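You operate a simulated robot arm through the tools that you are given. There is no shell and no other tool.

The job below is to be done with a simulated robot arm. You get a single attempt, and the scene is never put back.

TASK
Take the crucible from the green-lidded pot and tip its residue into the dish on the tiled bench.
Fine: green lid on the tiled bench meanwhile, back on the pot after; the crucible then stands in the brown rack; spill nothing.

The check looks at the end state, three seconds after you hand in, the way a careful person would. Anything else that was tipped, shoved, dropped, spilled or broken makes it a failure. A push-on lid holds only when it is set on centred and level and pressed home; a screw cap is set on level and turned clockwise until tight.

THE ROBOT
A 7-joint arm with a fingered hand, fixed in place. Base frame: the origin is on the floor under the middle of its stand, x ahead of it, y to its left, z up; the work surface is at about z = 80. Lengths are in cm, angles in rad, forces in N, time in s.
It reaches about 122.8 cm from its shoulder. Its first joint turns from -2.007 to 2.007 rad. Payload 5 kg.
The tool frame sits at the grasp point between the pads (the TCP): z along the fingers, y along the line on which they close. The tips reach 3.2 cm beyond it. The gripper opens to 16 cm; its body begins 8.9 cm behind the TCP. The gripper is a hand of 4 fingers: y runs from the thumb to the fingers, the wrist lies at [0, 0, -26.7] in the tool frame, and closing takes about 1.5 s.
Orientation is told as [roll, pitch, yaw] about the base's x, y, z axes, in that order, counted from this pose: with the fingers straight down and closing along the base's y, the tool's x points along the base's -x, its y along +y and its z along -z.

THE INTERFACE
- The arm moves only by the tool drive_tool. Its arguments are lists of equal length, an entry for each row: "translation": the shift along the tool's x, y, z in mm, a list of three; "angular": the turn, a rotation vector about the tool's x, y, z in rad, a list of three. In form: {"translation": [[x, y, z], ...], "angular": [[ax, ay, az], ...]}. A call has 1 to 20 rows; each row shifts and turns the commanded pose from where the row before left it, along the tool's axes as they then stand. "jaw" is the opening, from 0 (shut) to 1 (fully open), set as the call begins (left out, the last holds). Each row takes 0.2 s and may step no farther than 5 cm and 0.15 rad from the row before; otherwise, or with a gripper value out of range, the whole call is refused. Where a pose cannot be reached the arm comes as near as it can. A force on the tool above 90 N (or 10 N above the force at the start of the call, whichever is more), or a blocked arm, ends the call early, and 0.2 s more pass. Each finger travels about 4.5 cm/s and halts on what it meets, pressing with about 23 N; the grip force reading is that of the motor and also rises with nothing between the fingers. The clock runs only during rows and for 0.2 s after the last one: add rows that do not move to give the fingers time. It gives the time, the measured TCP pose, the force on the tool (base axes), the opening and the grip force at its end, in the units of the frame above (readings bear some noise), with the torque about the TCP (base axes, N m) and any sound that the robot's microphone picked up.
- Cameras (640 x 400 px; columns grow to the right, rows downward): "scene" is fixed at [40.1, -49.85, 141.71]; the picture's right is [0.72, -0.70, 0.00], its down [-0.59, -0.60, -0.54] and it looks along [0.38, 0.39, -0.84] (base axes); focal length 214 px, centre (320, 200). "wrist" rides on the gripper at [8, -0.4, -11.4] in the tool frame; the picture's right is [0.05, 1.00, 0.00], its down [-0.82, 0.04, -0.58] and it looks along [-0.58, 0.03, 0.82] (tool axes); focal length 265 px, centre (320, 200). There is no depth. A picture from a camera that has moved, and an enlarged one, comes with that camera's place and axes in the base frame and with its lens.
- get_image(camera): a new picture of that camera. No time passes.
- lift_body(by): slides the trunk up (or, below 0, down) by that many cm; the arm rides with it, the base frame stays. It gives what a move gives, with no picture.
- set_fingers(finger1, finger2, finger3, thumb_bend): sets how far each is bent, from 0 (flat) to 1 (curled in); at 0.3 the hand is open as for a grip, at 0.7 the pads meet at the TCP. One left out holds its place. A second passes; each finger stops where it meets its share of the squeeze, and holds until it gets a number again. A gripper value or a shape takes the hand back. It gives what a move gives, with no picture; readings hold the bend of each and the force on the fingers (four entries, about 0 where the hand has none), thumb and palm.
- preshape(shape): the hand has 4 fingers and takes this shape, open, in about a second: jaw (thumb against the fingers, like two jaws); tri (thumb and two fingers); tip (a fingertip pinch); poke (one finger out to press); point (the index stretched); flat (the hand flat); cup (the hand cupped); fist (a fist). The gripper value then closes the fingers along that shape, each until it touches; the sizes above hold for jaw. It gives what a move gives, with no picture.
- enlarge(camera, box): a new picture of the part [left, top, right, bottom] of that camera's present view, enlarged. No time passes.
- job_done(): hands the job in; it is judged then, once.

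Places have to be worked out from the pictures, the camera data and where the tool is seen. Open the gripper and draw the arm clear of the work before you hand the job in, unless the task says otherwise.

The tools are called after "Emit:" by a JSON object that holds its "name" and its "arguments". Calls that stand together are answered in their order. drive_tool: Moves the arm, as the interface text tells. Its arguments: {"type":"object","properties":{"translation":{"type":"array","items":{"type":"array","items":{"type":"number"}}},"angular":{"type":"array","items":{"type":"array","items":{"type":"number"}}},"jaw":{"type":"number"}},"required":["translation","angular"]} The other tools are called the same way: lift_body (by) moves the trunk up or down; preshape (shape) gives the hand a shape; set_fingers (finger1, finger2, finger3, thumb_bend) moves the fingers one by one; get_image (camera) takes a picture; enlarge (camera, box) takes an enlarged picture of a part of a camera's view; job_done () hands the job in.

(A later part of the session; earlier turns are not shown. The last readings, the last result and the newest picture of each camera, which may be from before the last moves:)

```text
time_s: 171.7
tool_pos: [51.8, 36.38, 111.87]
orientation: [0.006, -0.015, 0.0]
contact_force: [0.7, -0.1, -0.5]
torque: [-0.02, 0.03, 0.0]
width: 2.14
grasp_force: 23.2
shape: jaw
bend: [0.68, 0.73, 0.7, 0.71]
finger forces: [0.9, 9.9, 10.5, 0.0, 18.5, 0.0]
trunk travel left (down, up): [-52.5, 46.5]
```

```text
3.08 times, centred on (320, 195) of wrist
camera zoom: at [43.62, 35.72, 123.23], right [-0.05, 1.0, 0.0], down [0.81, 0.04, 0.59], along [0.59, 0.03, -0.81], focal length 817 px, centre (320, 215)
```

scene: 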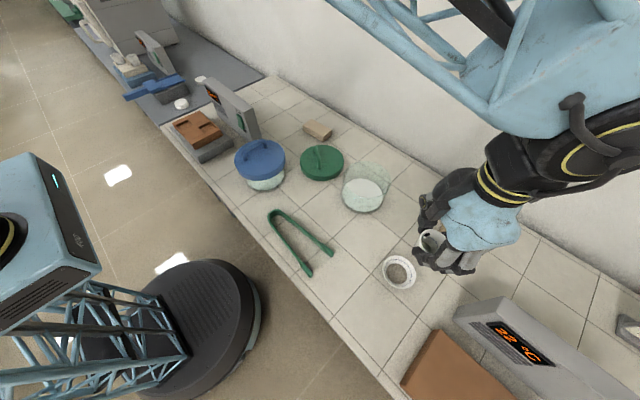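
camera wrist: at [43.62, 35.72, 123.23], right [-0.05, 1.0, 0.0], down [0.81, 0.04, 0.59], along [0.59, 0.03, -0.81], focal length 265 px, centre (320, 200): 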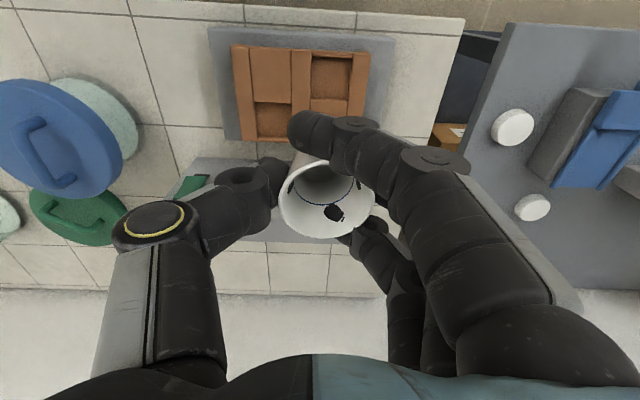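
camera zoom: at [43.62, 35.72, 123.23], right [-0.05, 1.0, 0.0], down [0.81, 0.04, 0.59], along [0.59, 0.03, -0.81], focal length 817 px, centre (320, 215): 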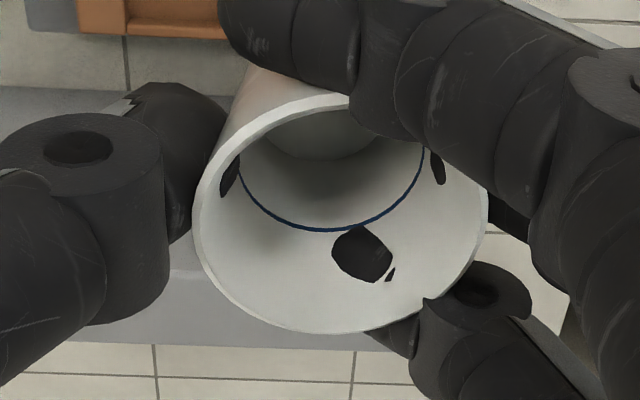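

The crucible hangs vertical, its axis ~0.35 cm off the TCP in +x and +y. I shift to put it over the pocket centre (≈51.2, 37.7) and lower to a few cm above the rack.

Emit:
{"name": "drive_tool", "arguments": {"translation": [[9, 9.5, 0], [0, 0, 20], [0, 0, 40], [0, 0, 40], [0, 0, 40], [0, 0, 25], [0, 0, 0]], "angular": [[0, 0, 0], [0, 0, 0], [0, 0, 0], [0, 0, 0], [0, 0, 0], [0, 0, 0], [0, 0, 0]]}}

Emit:
{"name": "get_image", "arguments": {"camera": "wrist"}}

Emit:
{"name": "enlarge", "arguments": {"camera": "scene", "box": [150, 80, 230, 150]}}

```text
time_s: 173.3
tool_pos: [51.09, 37.34, 95.25]
orientation: [0.005, -0.016, 0.002]
contact_force: [0.1, 0.0, -0.7]
torque: [-0.01, -0.06, 0.0]
width: 2.13
grasp_force: 22.9
shape: jaw
bend: [0.68, 0.73, 0.7, 0.71]
finger forces: [0.9, 9.9, 10.5, 0.0, 18.1, 0.1]
trunk travel left (down, up): [-52.5, 46.5]
```

```text
taken
camera wrist: at [42.92, 36.71, 106.62], right [-0.05, 1.0, 0.0], down [0.81, 0.04, 0.59], along [0.59, 0.04, -0.81], focal length 265 px, centre (320, 200)
```

wrist: 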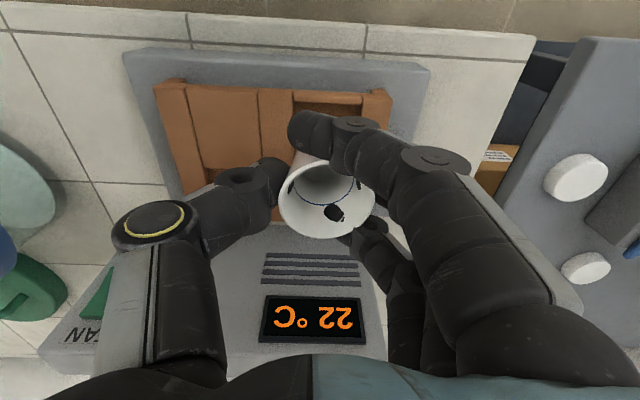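

```text
5.71 times, centred on (190, 115) of scene
camera zoom: at [40.1, -49.85, 141.71], right [0.72, -0.7, 0.0], down [-0.59, -0.6, -0.54], along [0.38, 0.39, -0.84], focal length 1226 px, centre (1063, 686)
```

zoom: 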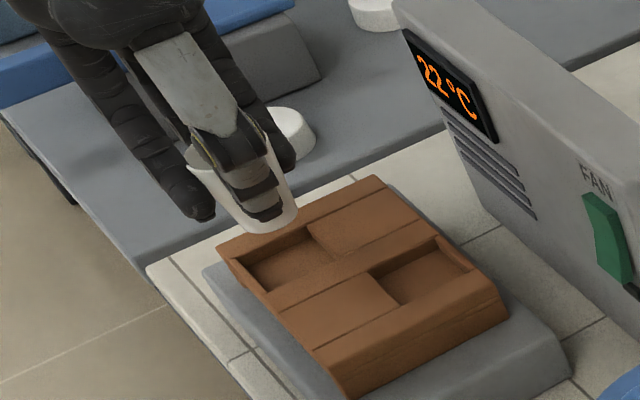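

Both views agree the crucible should go ~0.4 cm in -x and ~0.25 cm in +y. I correct and lower towards the pocket, then in small steps.

Emit:
{"name": "drive_tool", "arguments": {"translation": [[4, 2.5, 0], [0, 0, 10], [0, 0, 10], [0, 0, 8], [0, 0, 0]], "angular": [[0, 0, 0], [0, 0, 0], [0, 0, 0], [0, 0, 0], [0, 0, 0]]}}

Emit:
{"name": "enlarge", "arguments": {"camera": "scene", "box": [165, 95, 225, 150]}}

Emit:
{"name": "get_image", "arguments": {"camera": "wrist"}}

```text
time_s: 174.5
tool_pos: [50.85, 37.75, 92.53]
orientation: [0.006, -0.015, 0.002]
contact_force: [-0.1, 0.7, 0.3]
torque: [-0.01, -0.01, 0.03]
width: 2.15
grasp_force: 22.9
shape: jaw
bend: [0.68, 0.73, 0.7, 0.71]
finger forces: [0.9, 9.9, 10.5, 0.0, 18.2, 0.1]
trunk travel left (down, up): [-52.5, 46.5]
```

```text
7.27 times, centred on (195, 122) of scene
camera zoom: at [40.1, -49.85, 141.71], right [0.72, -0.7, 0.0], down [-0.59, -0.6, -0.54], along [0.38, 0.39, -0.84], focal length 1560 px, centre (1229, 764)
```

zoom: 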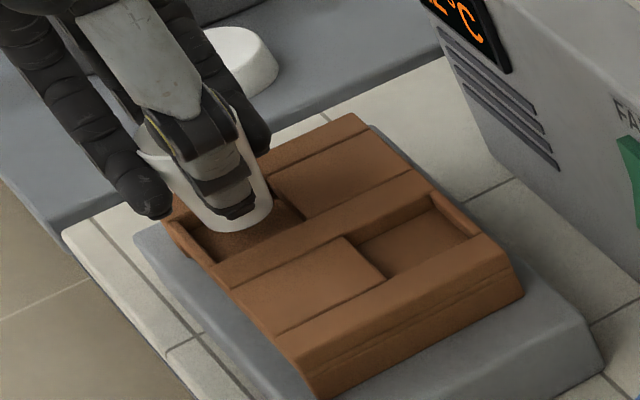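

```text
taken
camera wrist: at [42.58, 37.1, 103.83], right [-0.05, 1.0, 0.01], down [0.81, 0.04, 0.59], along [0.59, 0.04, -0.81], focal length 265 px, centre (320, 200)
```

wrist: 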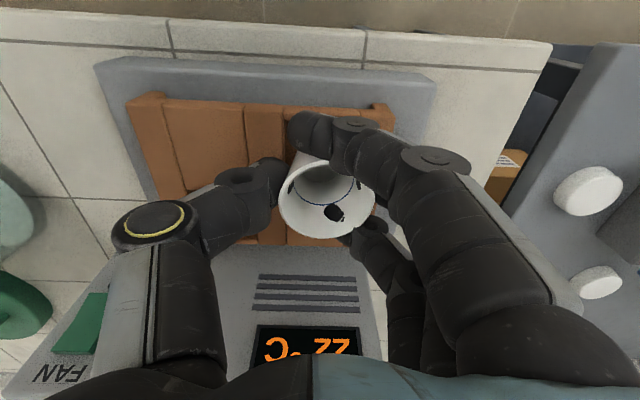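

The crucible's base is lined up with the pocket in both views. I lower in 2 mm steps until it touches the pocket floor.

Emit:
{"name": "drive_tool", "arguments": {"translation": [[0, 0, 2], [0, 0, 2], [0, 0, 2], [0, 0, 2], [0, 0, 2], [0, 0, 0]], "angular": [[0, 0, 0], [0, 0, 0], [0, 0, 0], [0, 0, 0], [0, 0, 0], [0, 0, 0]]}}

Emit:
{"name": "enlarge", "arguments": {"camera": "scene", "box": [165, 95, 225, 150]}}

```text
time_s: 175.9
tool_pos: [50.91, 37.72, 91.44]
orientation: [0.004, -0.018, 0.0]
contact_force: [-0.2, -0.1, -0.1]
torque: [0.01, 0.02, 0.01]
width: 2.12
grasp_force: 23.2
shape: jaw
bend: [0.68, 0.73, 0.7, 0.71]
finger forces: [0.9, 10.0, 10.6, 0.1, 18.2, 0.0]
trunk travel left (down, up): [-52.5, 46.5]
```

```text
7.27 times, centred on (195, 122) of scene
camera zoom: at [40.1, -49.85, 141.71], right [0.72, -0.7, 0.0], down [-0.59, -0.6, -0.54], along [0.38, 0.39, -0.84], focal length 1560 px, centre (1229, 764)
```

zoom: 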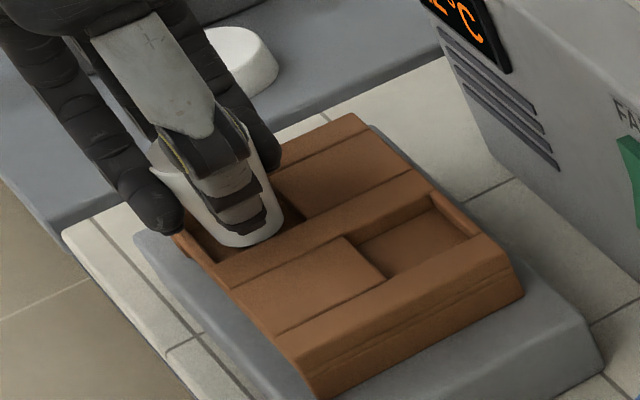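

The base may be overlapping the middle rail in this view. I zoom in more before lowering further.

Emit:
{"name": "enlarge", "arguments": {"camera": "scene", "box": [178, 112, 212, 140]}}

Emit:
{"name": "enlarge", "arguments": {"camera": "wrist", "box": [240, 80, 420, 250]}}

```text
14.29 times, centred on (195, 126) of scene
camera zoom: at [40.1, -49.85, 141.71], right [0.72, -0.7, 0.0], down [-0.59, -0.6, -0.54], along [0.38, 0.39, -0.84], focal length 3064 px, centre (2106, 1257)
```

zoom: 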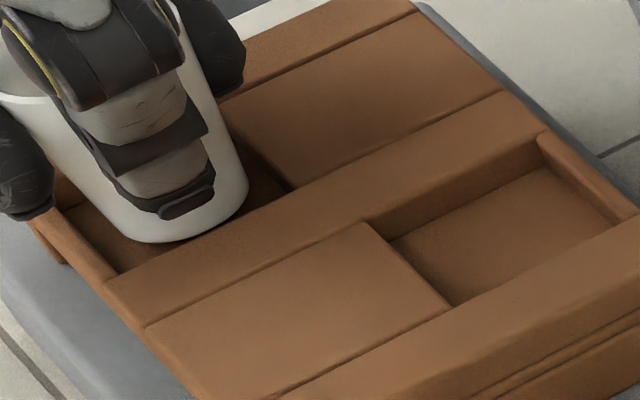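

```text
2.35 times, centred on (330, 165) of wrist
camera zoom: at [42.64, 37.1, 102.82], right [-0.05, 1.0, 0.0], down [0.81, 0.04, 0.59], along [0.59, 0.04, -0.81], focal length 624 px, centre (296, 282)
```

zoom: 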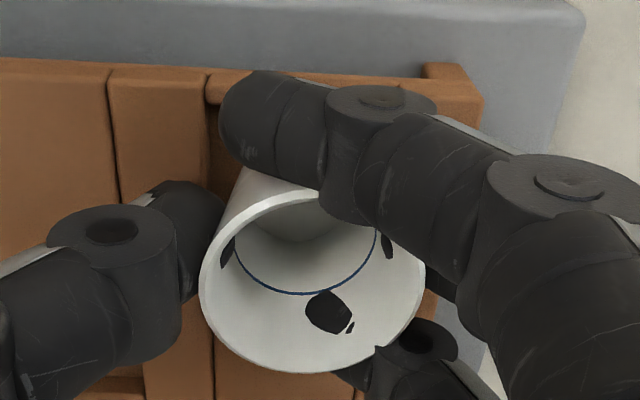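

Comparing both views, the base already appears ~0.5 cm inside the pocket and laterally centred. I continue in 1.5 mm steps, watching the force.

Emit:
{"name": "drive_tool", "arguments": {"translation": [[0, 0.5, 1.5], [0, 0.5, 1.5], [0, 0, 1.5], [0, 0, 0]], "angular": [[0, 0, 0], [0, 0, 0], [0, 0, 0], [0, 0, 0]]}}

Emit:
{"name": "enlarge", "arguments": {"camera": "scene", "box": [178, 112, 212, 140]}}

```text
time_s: 176.9
tool_pos: [50.79, 37.75, 91.16]
orientation: [0.006, -0.019, 0.003]
contact_force: [2.7, -3.5, 16.0]
torque: [0.1, -0.15, -0.02]
width: 2.16
grasp_force: 22.9
shape: jaw
bend: [0.68, 0.73, 0.7, 0.71]
finger forces: [0.0, 10.0, 10.9, 0.1, 22.9, 0.1]
trunk travel left (down, up): [-52.5, 46.5]
```

```text
14.29 times, centred on (195, 126) of scene
camera zoom: at [40.1, -49.85, 141.71], right [0.72, -0.7, 0.0], down [-0.59, -0.6, -0.54], along [0.38, 0.39, -0.84], focal length 3064 px, centre (2106, 1257)
```

zoom: 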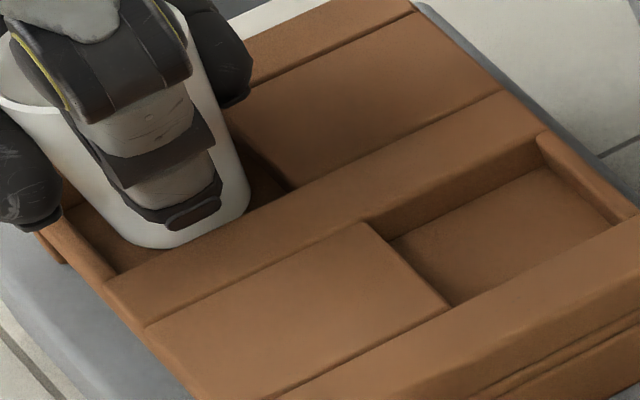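

Contact at 16 N – the base is behind the rail edge, i.e. inside the pocket and on its floor. I relieve the load by 1 mm steps before opening.

Emit:
{"name": "drive_tool", "arguments": {"translation": [[0, 0, -1.2], [0, 0, 0]], "angular": [[0, 0, 0], [0, 0, 0]]}}

Emit:
{"name": "enlarge", "arguments": {"camera": "scene", "box": [165, 95, 215, 140]}}

Emit:
{"name": "enlarge", "arguments": {"camera": "wrist", "box": [240, 80, 420, 250]}}

```text
time_s: 177.5
tool_pos: [50.8, 37.77, 91.17]
orientation: [0.006, -0.016, 0.003]
contact_force: [3.9, -1.6, 10.1]
torque: [0.14, -0.11, -0.07]
width: 2.19
grasp_force: 23.0
shape: jaw
bend: [0.68, 0.73, 0.7, 0.71]
finger forces: [0.3, 10.3, 12.0, 0.0, 21.3, 0.1]
trunk travel left (down, up): [-52.5, 46.5]
```

```text
8.89 times, centred on (190, 118) of scene
camera zoom: at [40.1, -49.85, 141.71], right [0.72, -0.7, 0.0], down [-0.59, -0.6, -0.54], along [0.38, 0.39, -0.84], focal length 1906 px, centre (1476, 933)
```

zoom: 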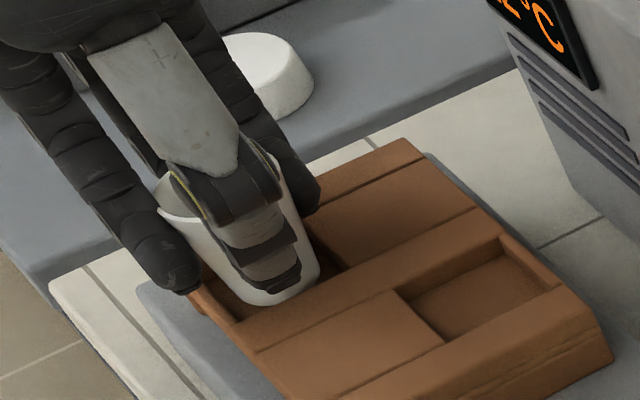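

```text
2.35 times, centred on (330, 165) of wrist
camera zoom: at [42.59, 37.13, 102.49], right [-0.05, 1.0, 0.01], down [0.81, 0.04, 0.59], along [0.59, 0.04, -0.81], focal length 624 px, centre (296, 282)
```

zoom: 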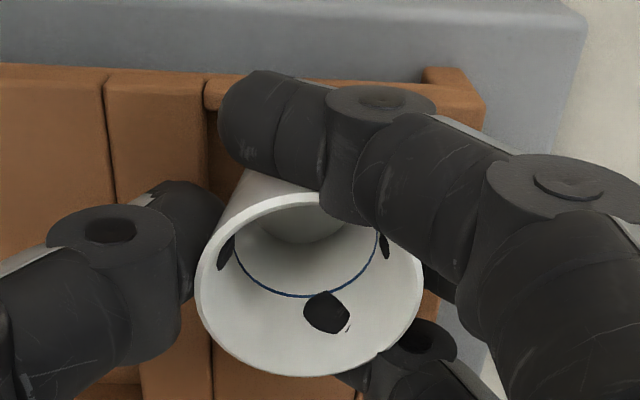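

The base sits inside the pocket. I relieve a bit more and then open the jaw in small steps.

Emit:
{"name": "drive_tool", "arguments": {"translation": [[0, 0, -1.2], [0, 0, 0]], "angular": [[0, 0, 0], [0, 0, 0]]}}

Emit:
{"name": "drive_tool", "arguments": {"translation": [[0, 0, 0], [0, 0, 0], [0, 0, 0]], "angular": [[0, 0, 0], [0, 0, 0], [0, 0, 0]], "jaw": 0.28}}

Emit:
{"name": "enlarge", "arguments": {"camera": "scene", "box": [165, 95, 215, 140]}}

Emit:
{"name": "enlarge", "arguments": {"camera": "wrist", "box": [240, 80, 420, 250]}}

```text
time_s: 178.1
tool_pos: [50.77, 37.73, 91.28]
orientation: [0.005, -0.017, 0.001]
contact_force: [0.8, 0.2, 0.8]
torque: [0.02, -0.04, -0.02]
width: 2.17
grasp_force: 23.1
shape: jaw
bend: [0.68, 0.73, 0.7, 0.71]
finger forces: [0.6, 9.9, 10.9, 0.0, 18.9, 0.1]
trunk travel left (down, up): [-52.5, 46.5]
```

```text
time_s: 178.9
tool_pos: [50.86, 37.79, 91.33]
orientation: [0.006, -0.014, 0.001]
contact_force: [-0.5, 0.5, -0.3]
torque: [0.01, 0.0, 0.0]
width: 4.44
grasp_force: 0.2
shape: jaw
bend: [0.73, 0.73, 0.73, 0.7]
finger forces: [0.0, 0.0, 0.0, 0.1, 0.1, 0.0]
trunk travel left (down, up): [-52.5, 46.5]
```

```text
8.89 times, centred on (190, 118) of scene
camera zoom: at [40.1, -49.85, 141.71], right [0.72, -0.7, 0.0], down [-0.59, -0.6, -0.54], along [0.38, 0.39, -0.84], focal length 1906 px, centre (1476, 933)
```

zoom: 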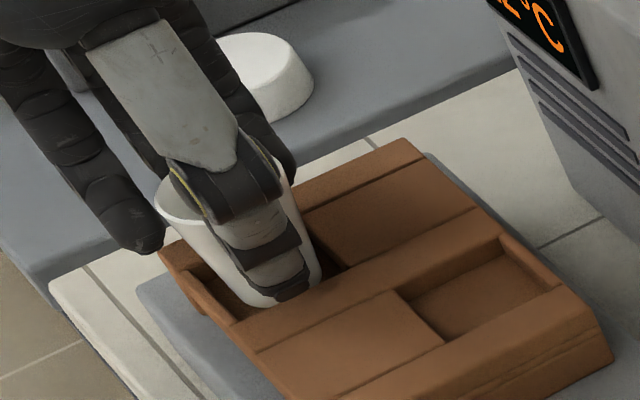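

```text
2.35 times, centred on (330, 165) of wrist
camera zoom: at [42.61, 37.15, 102.61], right [-0.05, 1.0, 0.0], down [0.81, 0.04, 0.59], along [0.59, 0.04, -0.81], focal length 624 px, centre (296, 282)
```

zoom: 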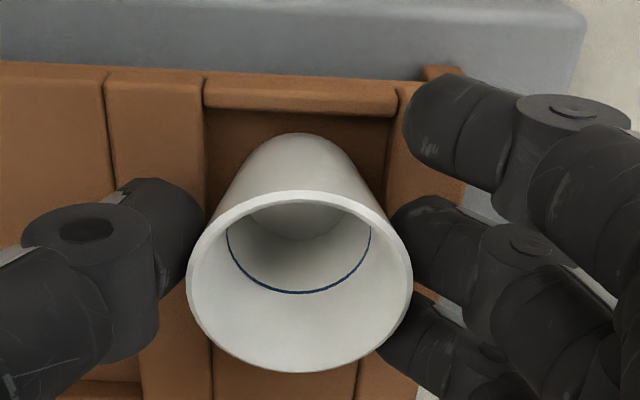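

Released: the crucible stands centred in the pocket. I open wider and lift away.

Emit:
{"name": "drive_tool", "arguments": {"translation": [[0, 0, 0], [0, 0, 0], [0, 0, 0], [0, 0, -5], [0, 0, -10], [0, 0, -20], [0, 0, -30], [0, 0, -40], [0, 0, 0]], "angular": [[0, 0, 0], [0, 0, 0], [0, 0, 0], [0, 0, 0], [0, 0, 0], [0, 0, 0], [0, 0, 0], [0, 0, 0], [0, 0, 0]], "jaw": 0.42}}

Emit:
{"name": "get_image", "arguments": {"camera": "wrist"}}

Emit:
{"name": "enlarge", "arguments": {"camera": "scene", "box": [160, 90, 230, 150]}}

```text
time_s: 180.9
tool_pos: [50.71, 37.69, 101.82]
orientation: [0.006, -0.016, 0.002]
contact_force: [-0.6, -0.3, -0.7]
torque: [0.03, 0.01, -0.01]
width: 6.66
grasp_force: 0.0
shape: jaw
bend: [0.73, 0.73, 0.73, 0.7]
finger forces: [0.0, 0.0, 0.1, 0.1, 0.0, 0.1]
trunk travel left (down, up): [-52.5, 46.5]
```

```text
taken
camera wrist: at [42.49, 37.06, 113.18], right [-0.05, 1.0, 0.01], down [0.81, 0.04, 0.59], along [0.59, 0.04, -0.81], focal length 265 px, centre (320, 200)
```

wrist: 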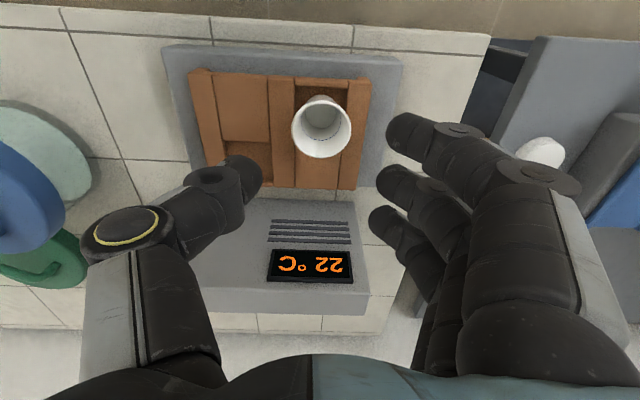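

```text
6.67 times, centred on (195, 120) of scene
camera zoom: at [40.1, -49.85, 141.71], right [0.72, -0.7, 0.0], down [-0.59, -0.6, -0.54], along [0.38, 0.39, -0.84], focal length 1430 px, centre (1153, 733)
```

zoom: 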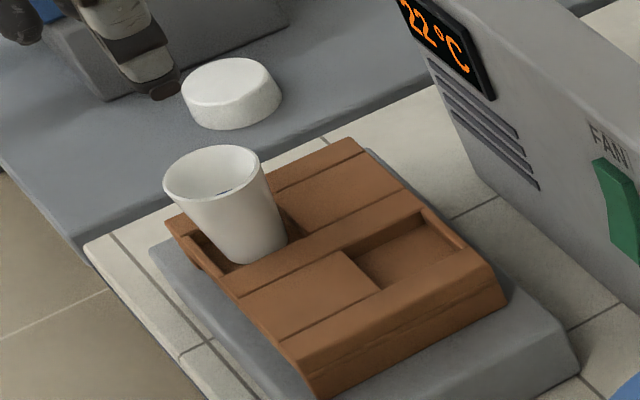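

The crucible stands upright in the brown rack. I restore the trunk height and go back toward the lid and pot for a careful look at both.

Emit:
{"name": "lift_body", "arguments": {"by": 5}}

Emit:
{"name": "drive_tool", "arguments": {"translation": [[0, 0, -40], [0, 0, -30], [-13.3, -44.4, 0], [-13.3, -44.4, 0], [-13.3, -44.4, 0], [-13.3, -44.4, 0], [-13.3, -44.4, 0], [-13.3, -44.4, 0], [-13.3, -44.4, 0], [-13.3, -44.4, 0], [-13.3, -44.4, 0], [-13.3, -44.4, 0], [-13.3, -44.4, 0], [-13.3, -44.4, 0], [-13.3, -44.4, 0], [0, 0, 0]], "angular": [[0, 0, 0], [0, 0, 0], [0, 0, 0], [0, 0, 0], [0, 0, 0], [0, 0, 0], [0, 0, 0], [0, 0, 0], [0, 0, 0], [0, 0, 0], [0, 0, 0], [0, 0, 0], [0, 0, 0], [0, 0, 0], [0, 0, 0], [0, 0, 0]]}}

Emit:
{"name": "get_image", "arguments": {"camera": "wrist"}}

Emit:
{"name": "enlarge", "arguments": {"camera": "scene", "box": [270, 110, 430, 240]}}

```text
time_s: 181.8
tool_pos: [50.75, 37.83, 106.79]
orientation: [0.005, -0.016, 0.001]
contact_force: [0.7, 0.3, 0.5]
torque: [-0.03, 0.0, -0.01]
width: 6.64
grasp_force: 0.0
shape: jaw
bend: [0.73, 0.73, 0.73, 0.7]
finger forces: [0.1, 0.0, 0.1, 0.0, 0.0, 0.0]
trunk travel left (down, up): [-57.5, 41.5]
```

```text
time_s: 185.2
tool_pos: [67.99, -20.02, 113.93]
orientation: [0.005, -0.015, 0.002]
contact_force: [0.1, 0.5, 0.0]
torque: [0.0, 0.02, 0.01]
width: 6.71
grasp_force: 0.0
shape: jaw
bend: [0.73, 0.73, 0.73, 0.7]
finger forces: [0.0, 0.0, 0.1, 0.0, 0.0, 0.0]
trunk travel left (down, up): [-57.5, 41.5]
```

```text
taken
camera wrist: at [59.85, -20.62, 125.24], right [-0.05, 1.0, 0.01], down [0.81, 0.04, 0.59], along [0.59, 0.04, -0.81], focal length 265 px, centre (320, 200)
```

wrist: 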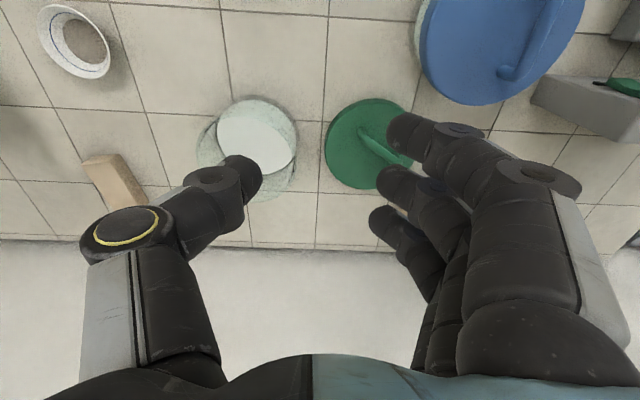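

```text
3.08 times, centred on (350, 175) of scene
camera zoom: at [40.1, -49.85, 141.71], right [0.72, -0.7, 0.0], down [-0.59, -0.6, -0.54], along [0.38, 0.39, -0.84], focal length 660 px, centre (228, 277)
```

zoom: 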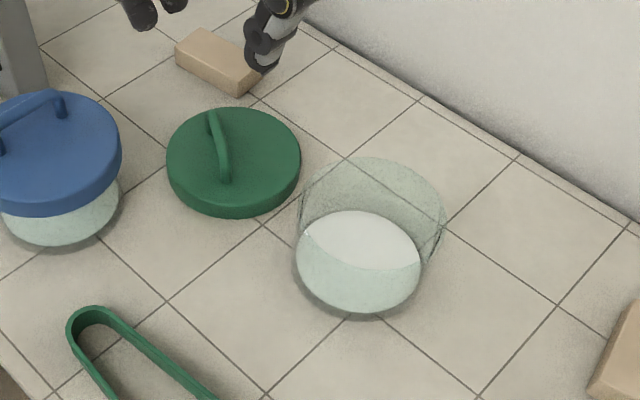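

I take high-zoom views of the lid and the pot rim to measure their centres.

Emit:
{"name": "enlarge", "arguments": {"camera": "scene", "box": [295, 135, 351, 185]}}

Emit:
{"name": "enlarge", "arguments": {"camera": "scene", "box": [330, 150, 400, 216]}}

Emit:
{"name": "enlarge", "arguments": {"camera": "wrist", "box": [180, 80, 320, 210]}}

Emit:
{"name": "enlarge", "arguments": {"camera": "wrist", "box": [310, 80, 430, 200]}}

```text
8.00 times, centred on (323, 160) of scene
camera zoom: at [40.1, -49.85, 141.71], right [0.72, -0.7, 0.0], down [-0.59, -0.6, -0.54], along [0.38, 0.39, -0.84], focal length 1716 px, centre (296, 520)
```

zoom: 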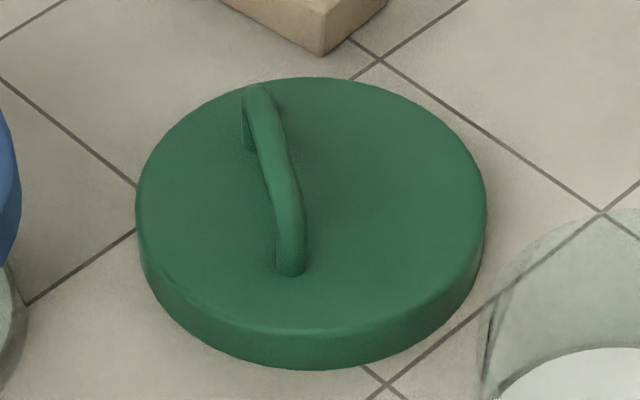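

```text
6.06 times, centred on (365, 183) of scene
camera zoom: at [40.1, -49.85, 141.71], right [0.72, -0.7, 0.0], down [-0.59, -0.6, -0.54], along [0.38, 0.39, -0.84], focal length 1300 px, centre (47, 303)
```

zoom: 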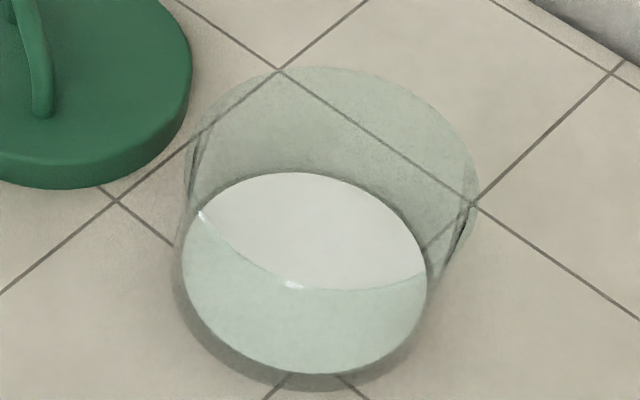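

```text
3.08 times, centred on (250, 145) of wrist
camera zoom: at [59.85, -20.62, 125.24], right [-0.05, 1.0, 0.01], down [0.81, 0.04, 0.59], along [0.59, 0.04, -0.81], focal length 817 px, centre (535, 369)
```

zoom: 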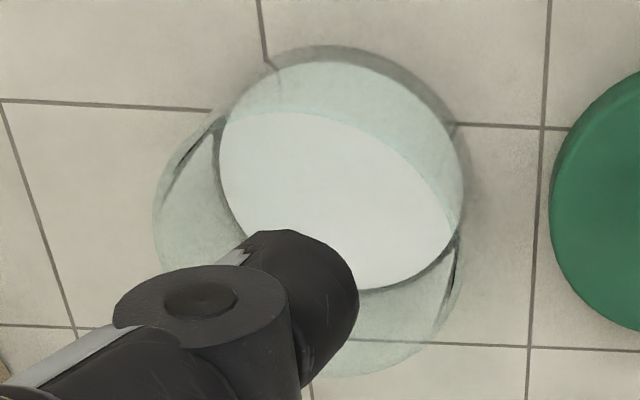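

```text
3.33 times, centred on (370, 140) of wrist
camera zoom: at [59.85, -20.62, 125.24], right [-0.05, 1.0, 0.01], down [0.81, 0.04, 0.59], along [0.59, 0.04, -0.81], focal length 885 px, centre (153, 400)
```

zoom: 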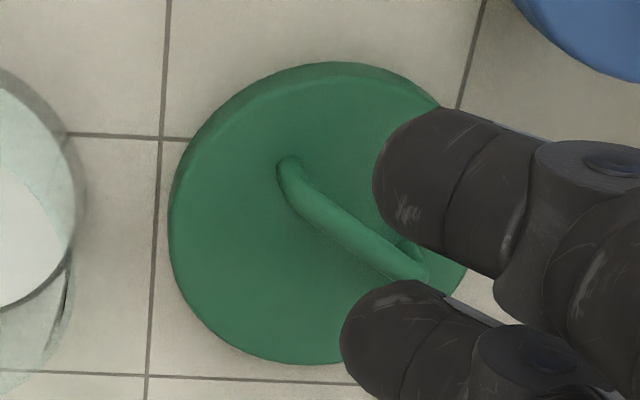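

I measure the pot from closer above, with the hand opened out of the way.

Emit:
{"name": "drive_tool", "arguments": {"translation": [[-20, -25.3, 10], [-20, -25.3, 10], [-20, -25.3, 10], [-20, -25.3, 10], [0, 0, 0], [0, 0, 0]], "angular": [[0, 0.008, 0], [0, 0.008, 0], [0, 0, 0], [0, 0, 0], [0, 0, 0], [0, 0, 0]], "jaw": 1.0}}

Emit:
{"name": "enlarge", "arguments": {"camera": "wrist", "box": [200, 0, 440, 200]}}

Emit:
{"name": "get_image", "arguments": {"camera": "wrist"}}

```text
time_s: 186.7
tool_pos: [76.15, -30.08, 109.5]
orientation: [0.005, 0.001, 0.001]
contact_force: [-0.1, -0.5, 0.5]
torque: [-0.02, -0.04, -0.01]
width: 15.97
grasp_force: 0.0
shape: jaw
bend: [0.3, 0.3, 0.3, 0.3]
finger forces: [0.0, 0.0, 0.0, 0.0, 0.0, 0.1]
trunk travel left (down, up): [-57.5, 41.5]
```

```text
2.00 times, centred on (320, 100) of wrist
camera zoom: at [68.12, -30.71, 121.1], right [-0.05, 1.0, 0.01], down [0.82, 0.04, 0.58], along [0.58, 0.04, -0.82], focal length 531 px, centre (320, 400)
```

zoom: 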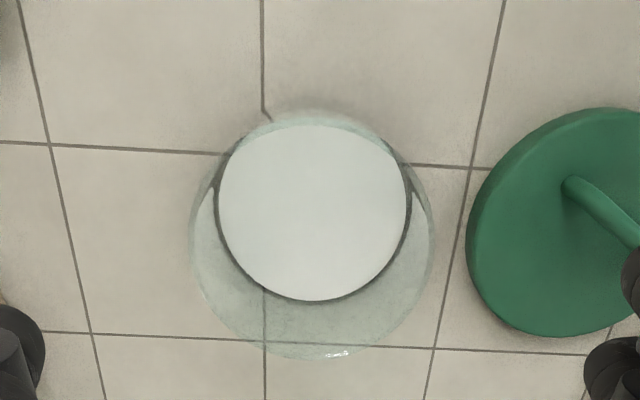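

```text
taken
camera wrist: at [68.12, -30.71, 121.1], right [-0.05, 1.0, 0.01], down [0.82, 0.04, 0.58], along [0.58, 0.04, -0.82], focal length 265 px, centre (320, 200)
```

wrist: 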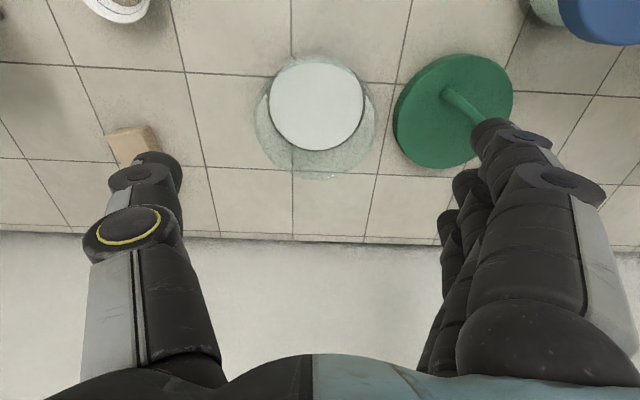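

Pot rim centre is about (79.15, -30.55) from both cameras, rim z≈89.7; the lid centre is at about (79.6, -10.4). I now go back to the pose from which I released the lid (yaw 1.0, roll 0.43), since the bar stays level in the fingers there.

Emit:
{"name": "drive_tool", "arguments": {"translation": [[-6.1, 40.8, -1], [-6.1, 40.8, -1], [-6.1, 40.8, -1], [-6.1, 40.8, -1], [-6.1, 40.8, -1], [0, 0, 0], [0, 0, 0], [0, 0, 0], [0, 0, 0], [0, 0, 0], [0, 0, 0], [0, 0, 0], [0, 0, 0], [0, 0, 0], [0, 0, 0], [0, 0, 0]], "angular": [[0, 0, 0], [0, 0, 0], [0, 0, 0], [0, 0, 0], [0, 0, 0], [0, 0, -0.143], [0, 0, -0.143], [0, 0, -0.143], [0, 0, -0.143], [0, 0, -0.143], [0, 0, -0.143], [0, 0, -0.142], [-0.1437, 0, 0], [-0.1437, 0, 0], [-0.1437, 0, 0], [0, 0, 0]], "jaw": 0.18}}

Emit:
{"name": "get_image", "arguments": {"camera": "wrist"}}

```text
time_s: 190.1
tool_pos: [78.95, -9.77, 110.39]
orientation: [0.436, -0.005, 1.0]
contact_force: [-0.1, -0.7, -0.2]
torque: [0.04, 0.03, -0.02]
width: 2.92
grasp_force: 0.1
shape: jaw
bend: [0.73, 0.73, 0.73, 0.7]
finger forces: [0.1, 0.1, 0.1, 0.0, 0.0, 0.0]
trunk travel left (down, up): [-57.5, 41.5]
```

```text
taken
camera wrist: at [78.97, -19.44, 120.54], right [-0.79, 0.44, 0.42], down [0.61, 0.57, 0.55], along [0.0, 0.69, -0.72], focal length 265 px, centre (320, 200)
```

wrist: 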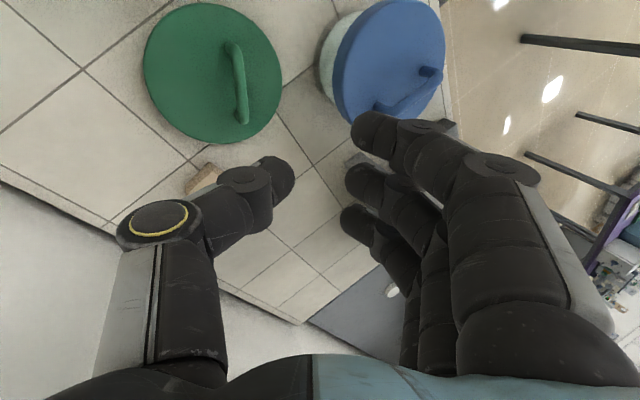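

I lower to 10 cm above the release pose and check that the bar is between thumb and fingers.

Emit:
{"name": "drive_tool", "arguments": {"translation": [[0, -16.4, 35.1], [0, -16.4, 35.1], [0, -16.4, 35.1], [0, -16.4, 35.1], [0, 0, 0]], "angular": [[0, 0, 0], [0, 0, 0], [0, 0, 0], [0, 0, 0], [0, 0, 0]]}}

Emit:
{"name": "get_image", "arguments": {"camera": "wrist"}}

Emit:
{"name": "enlarge", "arguments": {"camera": "scene", "box": [285, 90, 375, 180]}}

```text
time_s: 191.2
tool_pos: [79.13, -9.82, 94.92]
orientation: [0.434, -0.005, 1.001]
contact_force: [-0.5, -0.3, 0.4]
torque: [0.0, 0.0, 0.02]
width: 2.9
grasp_force: 0.1
shape: jaw
bend: [0.73, 0.73, 0.73, 0.7]
finger forces: [0.0, 0.0, 0.1, 0.0, 0.0, 0.0]
trunk travel left (down, up): [-57.5, 41.5]
```

```text
taken
camera wrist: at [79.13, -19.42, 105.12], right [-0.79, 0.44, 0.42], down [0.61, 0.57, 0.55], along [0.0, 0.69, -0.73], focal length 265 px, centre (320, 200)
```

wrist: 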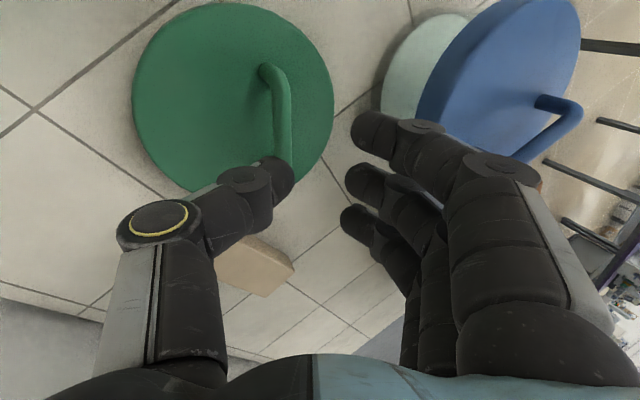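

```text
4.44 times, centred on (330, 135) of scene
camera zoom: at [40.1, -49.85, 141.71], right [0.72, -0.7, 0.0], down [-0.59, -0.6, -0.54], along [0.38, 0.39, -0.84], focal length 953 px, centre (276, 489)
```

zoom: 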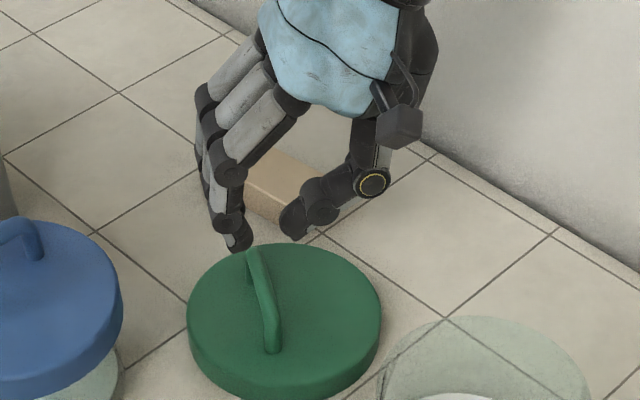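

Same relative view as right after I released it. I lower 8 cm with the narrow opening, then in fine steps.

Emit:
{"name": "drive_tool", "arguments": {"translation": [[0, -8.4, 18.1], [0, -8.4, 18.1], [0, -8.4, 18.1], [0, -8.4, 18.1], [0, 0, 0]], "angular": [[0, 0, 0], [0, 0, 0], [0, 0, 0], [0, 0, 0], [0, 0, 0]]}}

Emit:
{"name": "get_image", "arguments": {"camera": "wrist"}}

Emit:
{"name": "enlarge", "arguments": {"camera": "scene", "box": [290, 100, 360, 170]}}

```text
time_s: 192.4
tool_pos: [79.15, -9.73, 86.8]
orientation: [0.435, -0.005, 1.003]
contact_force: [-0.2, -0.5, 2.3]
torque: [-0.01, -0.05, -0.01]
width: 2.88
grasp_force: 0.0
shape: jaw
bend: [0.73, 0.73, 0.73, 0.7]
finger forces: [0.0, 0.1, 0.0, 0.1, 2.2, 0.0]
trunk travel left (down, up): [-57.5, 41.5]
```

```text
taken
camera wrist: at [79.13, -19.37, 97.05], right [-0.79, 0.44, 0.42], down [0.61, 0.57, 0.55], along [0.0, 0.69, -0.73], focal length 265 px, centre (320, 200)
```

wrist: 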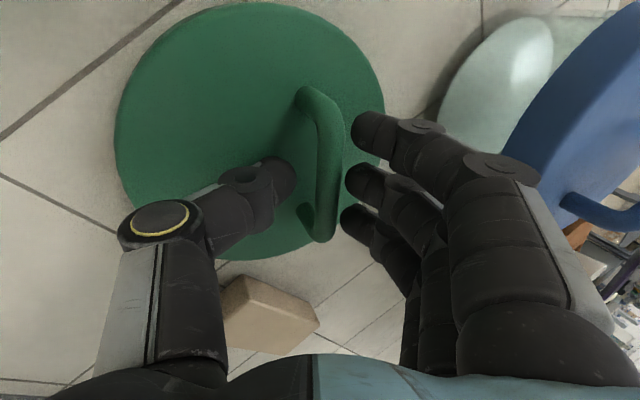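

```text
5.71 times, centred on (325, 135) of scene
camera zoom: at [40.1, -49.85, 141.71], right [0.72, -0.7, 0.0], down [-0.59, -0.6, -0.54], along [0.38, 0.39, -0.84], focal length 1226 px, centre (291, 571)
```

zoom: 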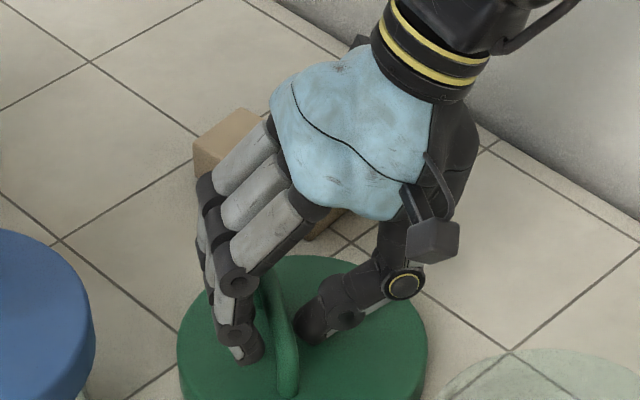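

The thumb already touches the lid at this roll. The earlier tilt came from the lid catching on the pot, so I'd rather grip with a vertical hand, exactly centred on the bar. I rise, bring the roll back to 0 and re-centre.

Emit:
{"name": "drive_tool", "arguments": {"translation": [[0, 8.4, -18.1], [0, 8.4, -18.1], [0, 8.4, -18.1], [0, 12.6, -27.2], [0, 0, 0], [0, 0, 0], [0, 0, 0], [0, 0, 0]], "angular": [[0, 0, 0], [0, 0, 0], [0, 0, 0], [0, 0, 0], [0.145, 0, 0], [0.145, 0, 0], [0.145, 0, 0], [0, 0, 0]]}}

Emit:
{"name": "get_image", "arguments": {"camera": "wrist"}}

Emit:
{"name": "enlarge", "arguments": {"camera": "wrist", "box": [200, 0, 420, 180]}}

```text
time_s: 194.2
tool_pos: [79.05, -9.81, 95.84]
orientation: [-0.001, -0.006, 1.002]
contact_force: [0.1, 0.2, -0.1]
torque: [0.0, 0.0, -0.02]
width: 2.87
grasp_force: 0.1
shape: jaw
bend: [0.73, 0.73, 0.73, 0.7]
finger forces: [0.1, 0.1, 0.0, 0.1, 0.1, 0.1]
trunk travel left (down, up): [-57.5, 41.5]
```

```text
taken
camera wrist: at [75.09, -16.88, 107.27], right [-0.87, 0.5, 0.0], down [0.4, 0.71, 0.58], along [0.29, 0.5, -0.81], focal length 265 px, centre (320, 200)
```

wrist: 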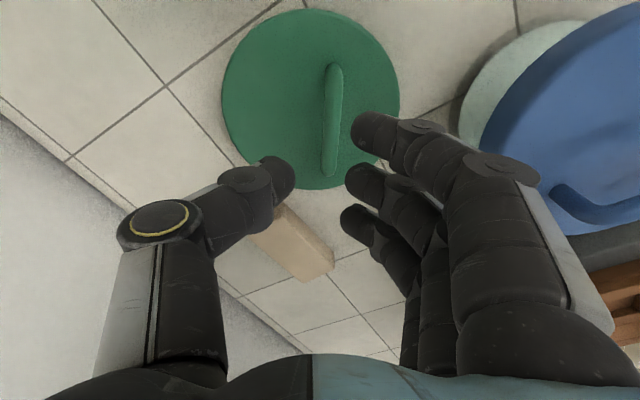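

```text
2.22 times, centred on (310, 90) of wrist
camera zoom: at [75.09, -16.88, 107.27], right [-0.87, 0.5, 0.0], down [0.4, 0.71, 0.58], along [0.29, 0.5, -0.81], focal length 590 px, centre (342, 444)
```

zoom: 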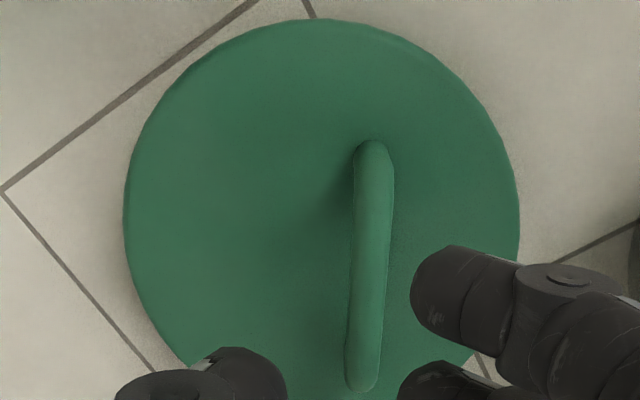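

The bar lies 1.0 cm toward the fingers and 0.7 cm toward the camera side, rotated ~1.7°. I correct all three and re-check.

Emit:
{"name": "drive_tool", "arguments": {"translation": [[7, 10, 0], [0, 0, 0], [0, 0, 30], [0, 0, 0]], "angular": [[0, 0, 0], [0, 0, 0.029], [0, 0, 0], [0, 0, 0]]}}

Emit:
{"name": "get_image", "arguments": {"camera": "wrist"}}

Emit:
{"name": "enlarge", "arguments": {"camera": "wrist", "box": [200, 0, 420, 200]}}

```text
time_s: 195.2
tool_pos: [77.88, -9.7, 92.83]
orientation: [0.001, -0.005, 0.972]
contact_force: [-1.0, -0.2, 0.2]
torque: [0.03, 0.01, 0.0]
width: 2.89
grasp_force: 0.1
shape: jaw
bend: [0.73, 0.73, 0.73, 0.7]
finger forces: [0.0, 0.1, 0.1, 0.0, 0.1, 0.0]
trunk travel left (down, up): [-57.5, 41.5]
```

```text
taken
camera wrist: at [73.67, -16.73, 104.23], right [-0.85, 0.52, 0.0], down [0.42, 0.7, 0.58], along [0.3, 0.5, -0.81], focal length 265 px, centre (320, 200)
```

wrist: 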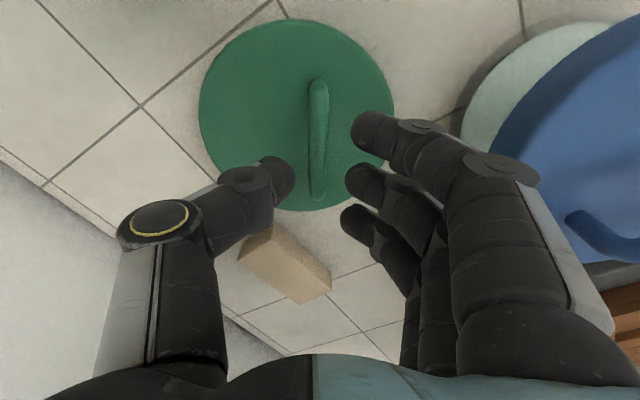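

```text
2.00 times, centred on (310, 100) of wrist
camera zoom: at [73.67, -16.73, 104.23], right [-0.85, 0.52, 0.0], down [0.42, 0.7, 0.58], along [0.3, 0.5, -0.81], focal length 531 px, centre (340, 400)
```

zoom: 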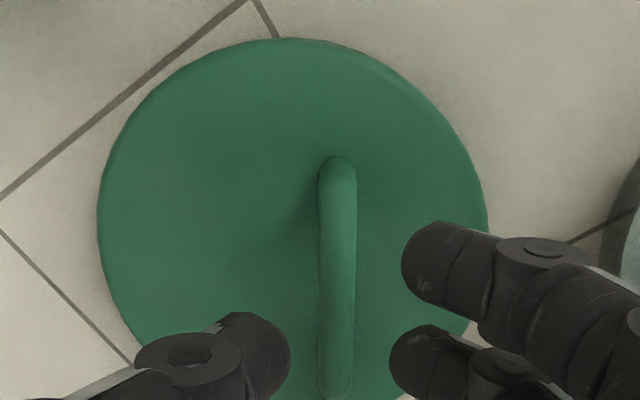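

The bar is now centred between the tips (u≈338 vs 340). I descend so the tips end a few mm above the lid's top.

Emit:
{"name": "drive_tool", "arguments": {"translation": [[-4, 0, 12], [0, 0, 12], [0, 0, 12], [0, 0, 12], [0, 0, 10], [0, 0, 3], [0, 0, 3], [0, 0, 0]], "angular": [[0, 0, 0], [0, 0, 0], [0, 0, 0], [0, 0, 0], [0, 0, 0], [0, 0, 0], [0, 0, 0], [0, 0, 0]]}}

Emit:
{"name": "get_image", "arguments": {"camera": "wrist"}}

Emit:
{"name": "enlarge", "arguments": {"camera": "scene", "box": [290, 110, 360, 180]}}

```text
time_s: 197.1
tool_pos: [78.14, -9.39, 86.41]
orientation: [0.001, -0.006, 0.972]
contact_force: [-0.4, -0.7, -1.1]
torque: [0.0, -0.01, 0.0]
width: 2.9
grasp_force: 0.0
shape: jaw
bend: [0.73, 0.73, 0.73, 0.7]
finger forces: [0.0, 0.1, 0.0, 0.0, 0.0, 0.0]
trunk travel left (down, up): [-57.5, 41.5]
```

```text
taken
camera wrist: at [73.91, -16.45, 97.87], right [-0.85, 0.52, 0.0], down [0.42, 0.7, 0.58], along [0.3, 0.5, -0.81], focal length 265 px, centre (320, 200)
```

wrist: 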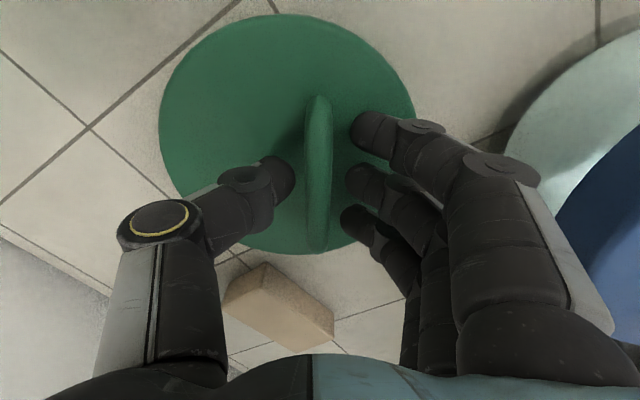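

```text
5.71 times, centred on (325, 145) of scene
camera zoom: at [40.1, -49.85, 141.71], right [0.72, -0.7, 0.0], down [-0.59, -0.6, -0.54], along [0.38, 0.39, -0.84], focal length 1226 px, centre (291, 514)
```

zoom: 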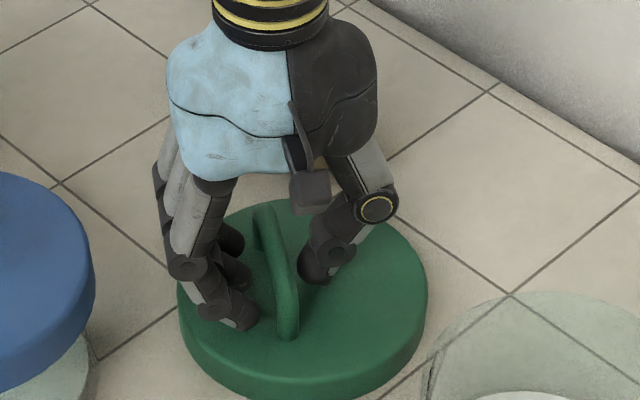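

Well centred. I close on the bar in two steps.

Emit:
{"name": "drive_tool", "arguments": {"translation": [[0, 0, 0], [0, 0, 0], [0, 0, 0]], "angular": [[0, 0, 0], [0, 0, 0], [0, 0, 0]], "jaw": 0.11}}

Emit:
{"name": "enlarge", "arguments": {"camera": "wrist", "box": [220, 80, 420, 260]}}

```text
time_s: 197.8
tool_pos: [78.12, -9.34, 86.35]
orientation: [-0.001, -0.004, 0.972]
contact_force: [0.9, 0.1, -0.1]
torque: [0.01, -0.01, 0.02]
width: 1.8
grasp_force: 0.1
shape: jaw
bend: [0.72, 0.72, 0.72, 0.7]
finger forces: [0.0, 0.1, 0.0, 0.0, 0.1, 0.0]
trunk travel left (down, up): [-57.5, 41.5]
```

```text
2.22 times, centred on (320, 170) of wrist
camera zoom: at [73.9, -16.45, 97.87], right [-0.85, 0.52, 0.0], down [0.42, 0.7, 0.58], along [0.3, 0.5, -0.81], focal length 590 px, centre (320, 267)
```

zoom: 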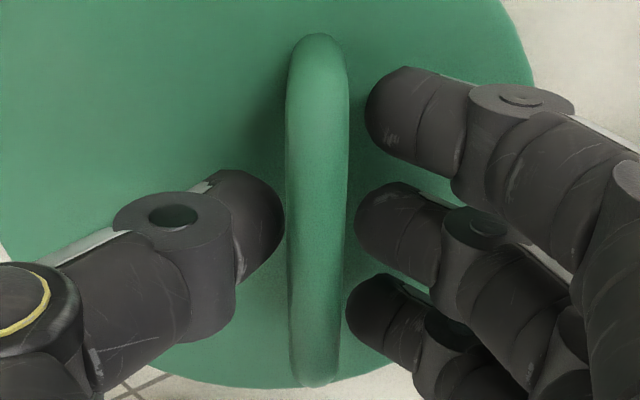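

Evenly close on both sides. Closing fully.

Emit:
{"name": "drive_tool", "arguments": {"translation": [[0, 0, 0], [0, 0, 0], [0, 0, 0], [0, 0, 0]], "angular": [[0, 0, 0], [0, 0, 0], [0, 0, 0], [0, 0, 0]], "jaw": 0}}

Emit:
{"name": "enlarge", "arguments": {"camera": "wrist", "box": [220, 80, 420, 260]}}

Emit:
{"name": "enlarge", "arguments": {"camera": "scene", "box": [290, 110, 360, 180]}}

```text
time_s: 198.8
tool_pos: [78.09, -9.36, 86.52]
orientation: [-0.002, -0.006, 0.973]
contact_force: [-1.4, -0.5, -0.1]
torque: [0.1, 0.16, 0.01]
width: 0.0
grasp_force: 23.0
shape: jaw
bend: [0.7, 0.64, 0.7, 0.7]
finger forces: [6.6, 0.0, 4.8, 0.0, 19.3, 0.0]
trunk travel left (down, up): [-57.5, 41.5]
```

```text
2.22 times, centred on (320, 170) of wrist
camera zoom: at [73.9, -16.44, 97.87], right [-0.85, 0.52, 0.0], down [0.42, 0.7, 0.58], along [0.3, 0.5, -0.81], focal length 590 px, centre (320, 267)
```

zoom: 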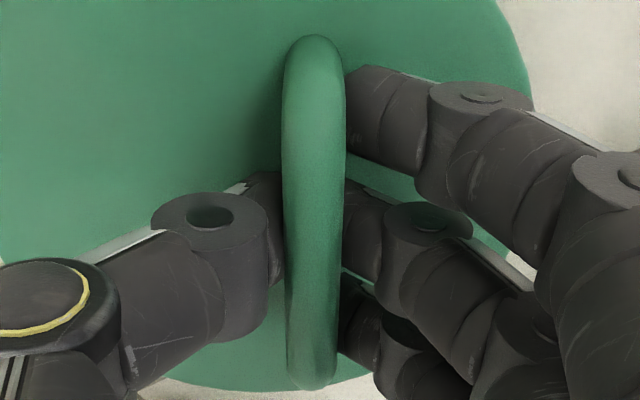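

```text
5.71 times, centred on (325, 145) of scene
camera zoom: at [40.1, -49.85, 141.71], right [0.72, -0.7, 0.0], down [-0.59, -0.6, -0.54], along [0.38, 0.39, -0.84], focal length 1226 px, centre (291, 514)
```

zoom: 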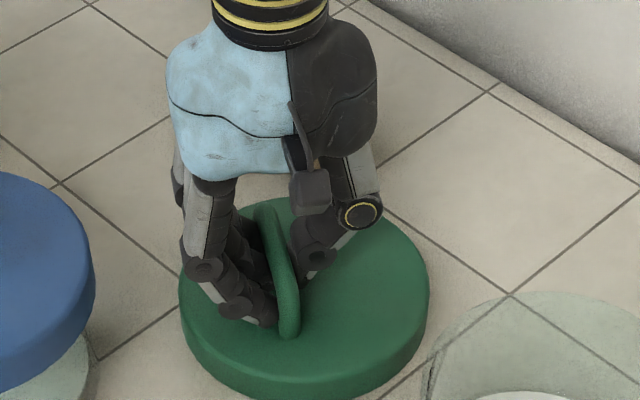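

Gripped (thumb 19 N against fingers). I lift slowly a few cm and check the lid's level.

Emit:
{"name": "drive_tool", "arguments": {"translation": [[0, 0, -5], [0, 0, -10], [0, 0, -15], [0, 0, -20], [0, 0, 0], [0, 0, 0]], "angular": [[0, 0, 0], [0, 0, 0], [0, 0, 0], [0, 0, 0], [0, 0, 0], [0, 0, 0]]}}

Emit:
{"name": "get_image", "arguments": {"camera": "wrist"}}

Emit:
{"name": "enlarge", "arguments": {"camera": "scene", "box": [285, 100, 365, 180]}}

```text
time_s: 200.2
tool_pos: [78.09, -9.57, 91.4]
orientation: [0.0, -0.006, 0.97]
contact_force: [0.1, 0.6, -1.8]
torque: [0.01, 0.02, 0.01]
width: 0.0
grasp_force: 23.5
shape: jaw
bend: [0.71, 0.64, 0.71, 0.71]
finger forces: [4.0, 0.1, 4.3, 0.1, 0.0, 0.1]
trunk travel left (down, up): [-57.5, 41.5]
```

```text
taken
camera wrist: at [73.89, -16.49, 102.88], right [-0.85, 0.52, 0.0], down [0.42, 0.7, 0.58], along [0.3, 0.5, -0.81], focal length 265 px, centre (320, 200)
```

wrist: 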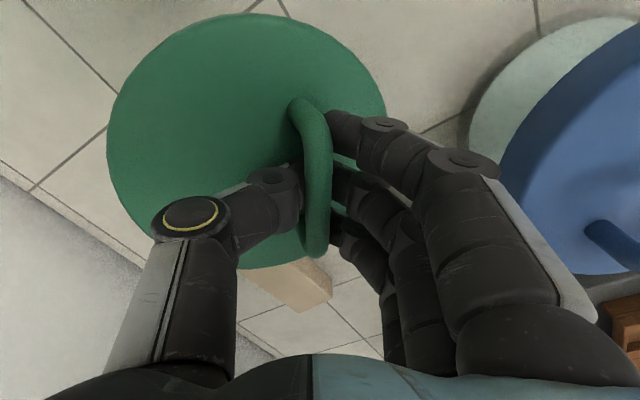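

```text
5.00 times, centred on (325, 140) of scene
camera zoom: at [40.1, -49.85, 141.71], right [0.72, -0.7, 0.0], down [-0.59, -0.6, -0.54], along [0.38, 0.39, -0.84], focal length 1072 px, centre (295, 500)
```

zoom: 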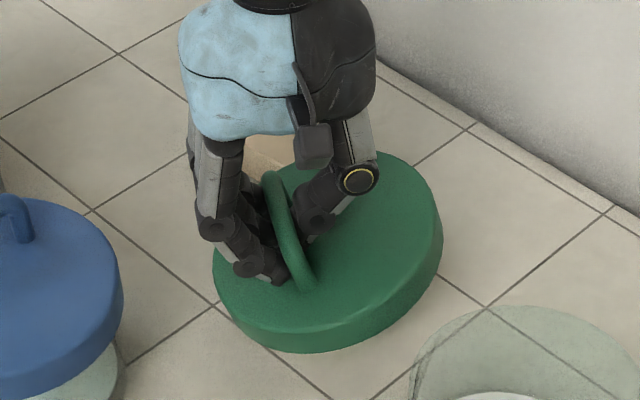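

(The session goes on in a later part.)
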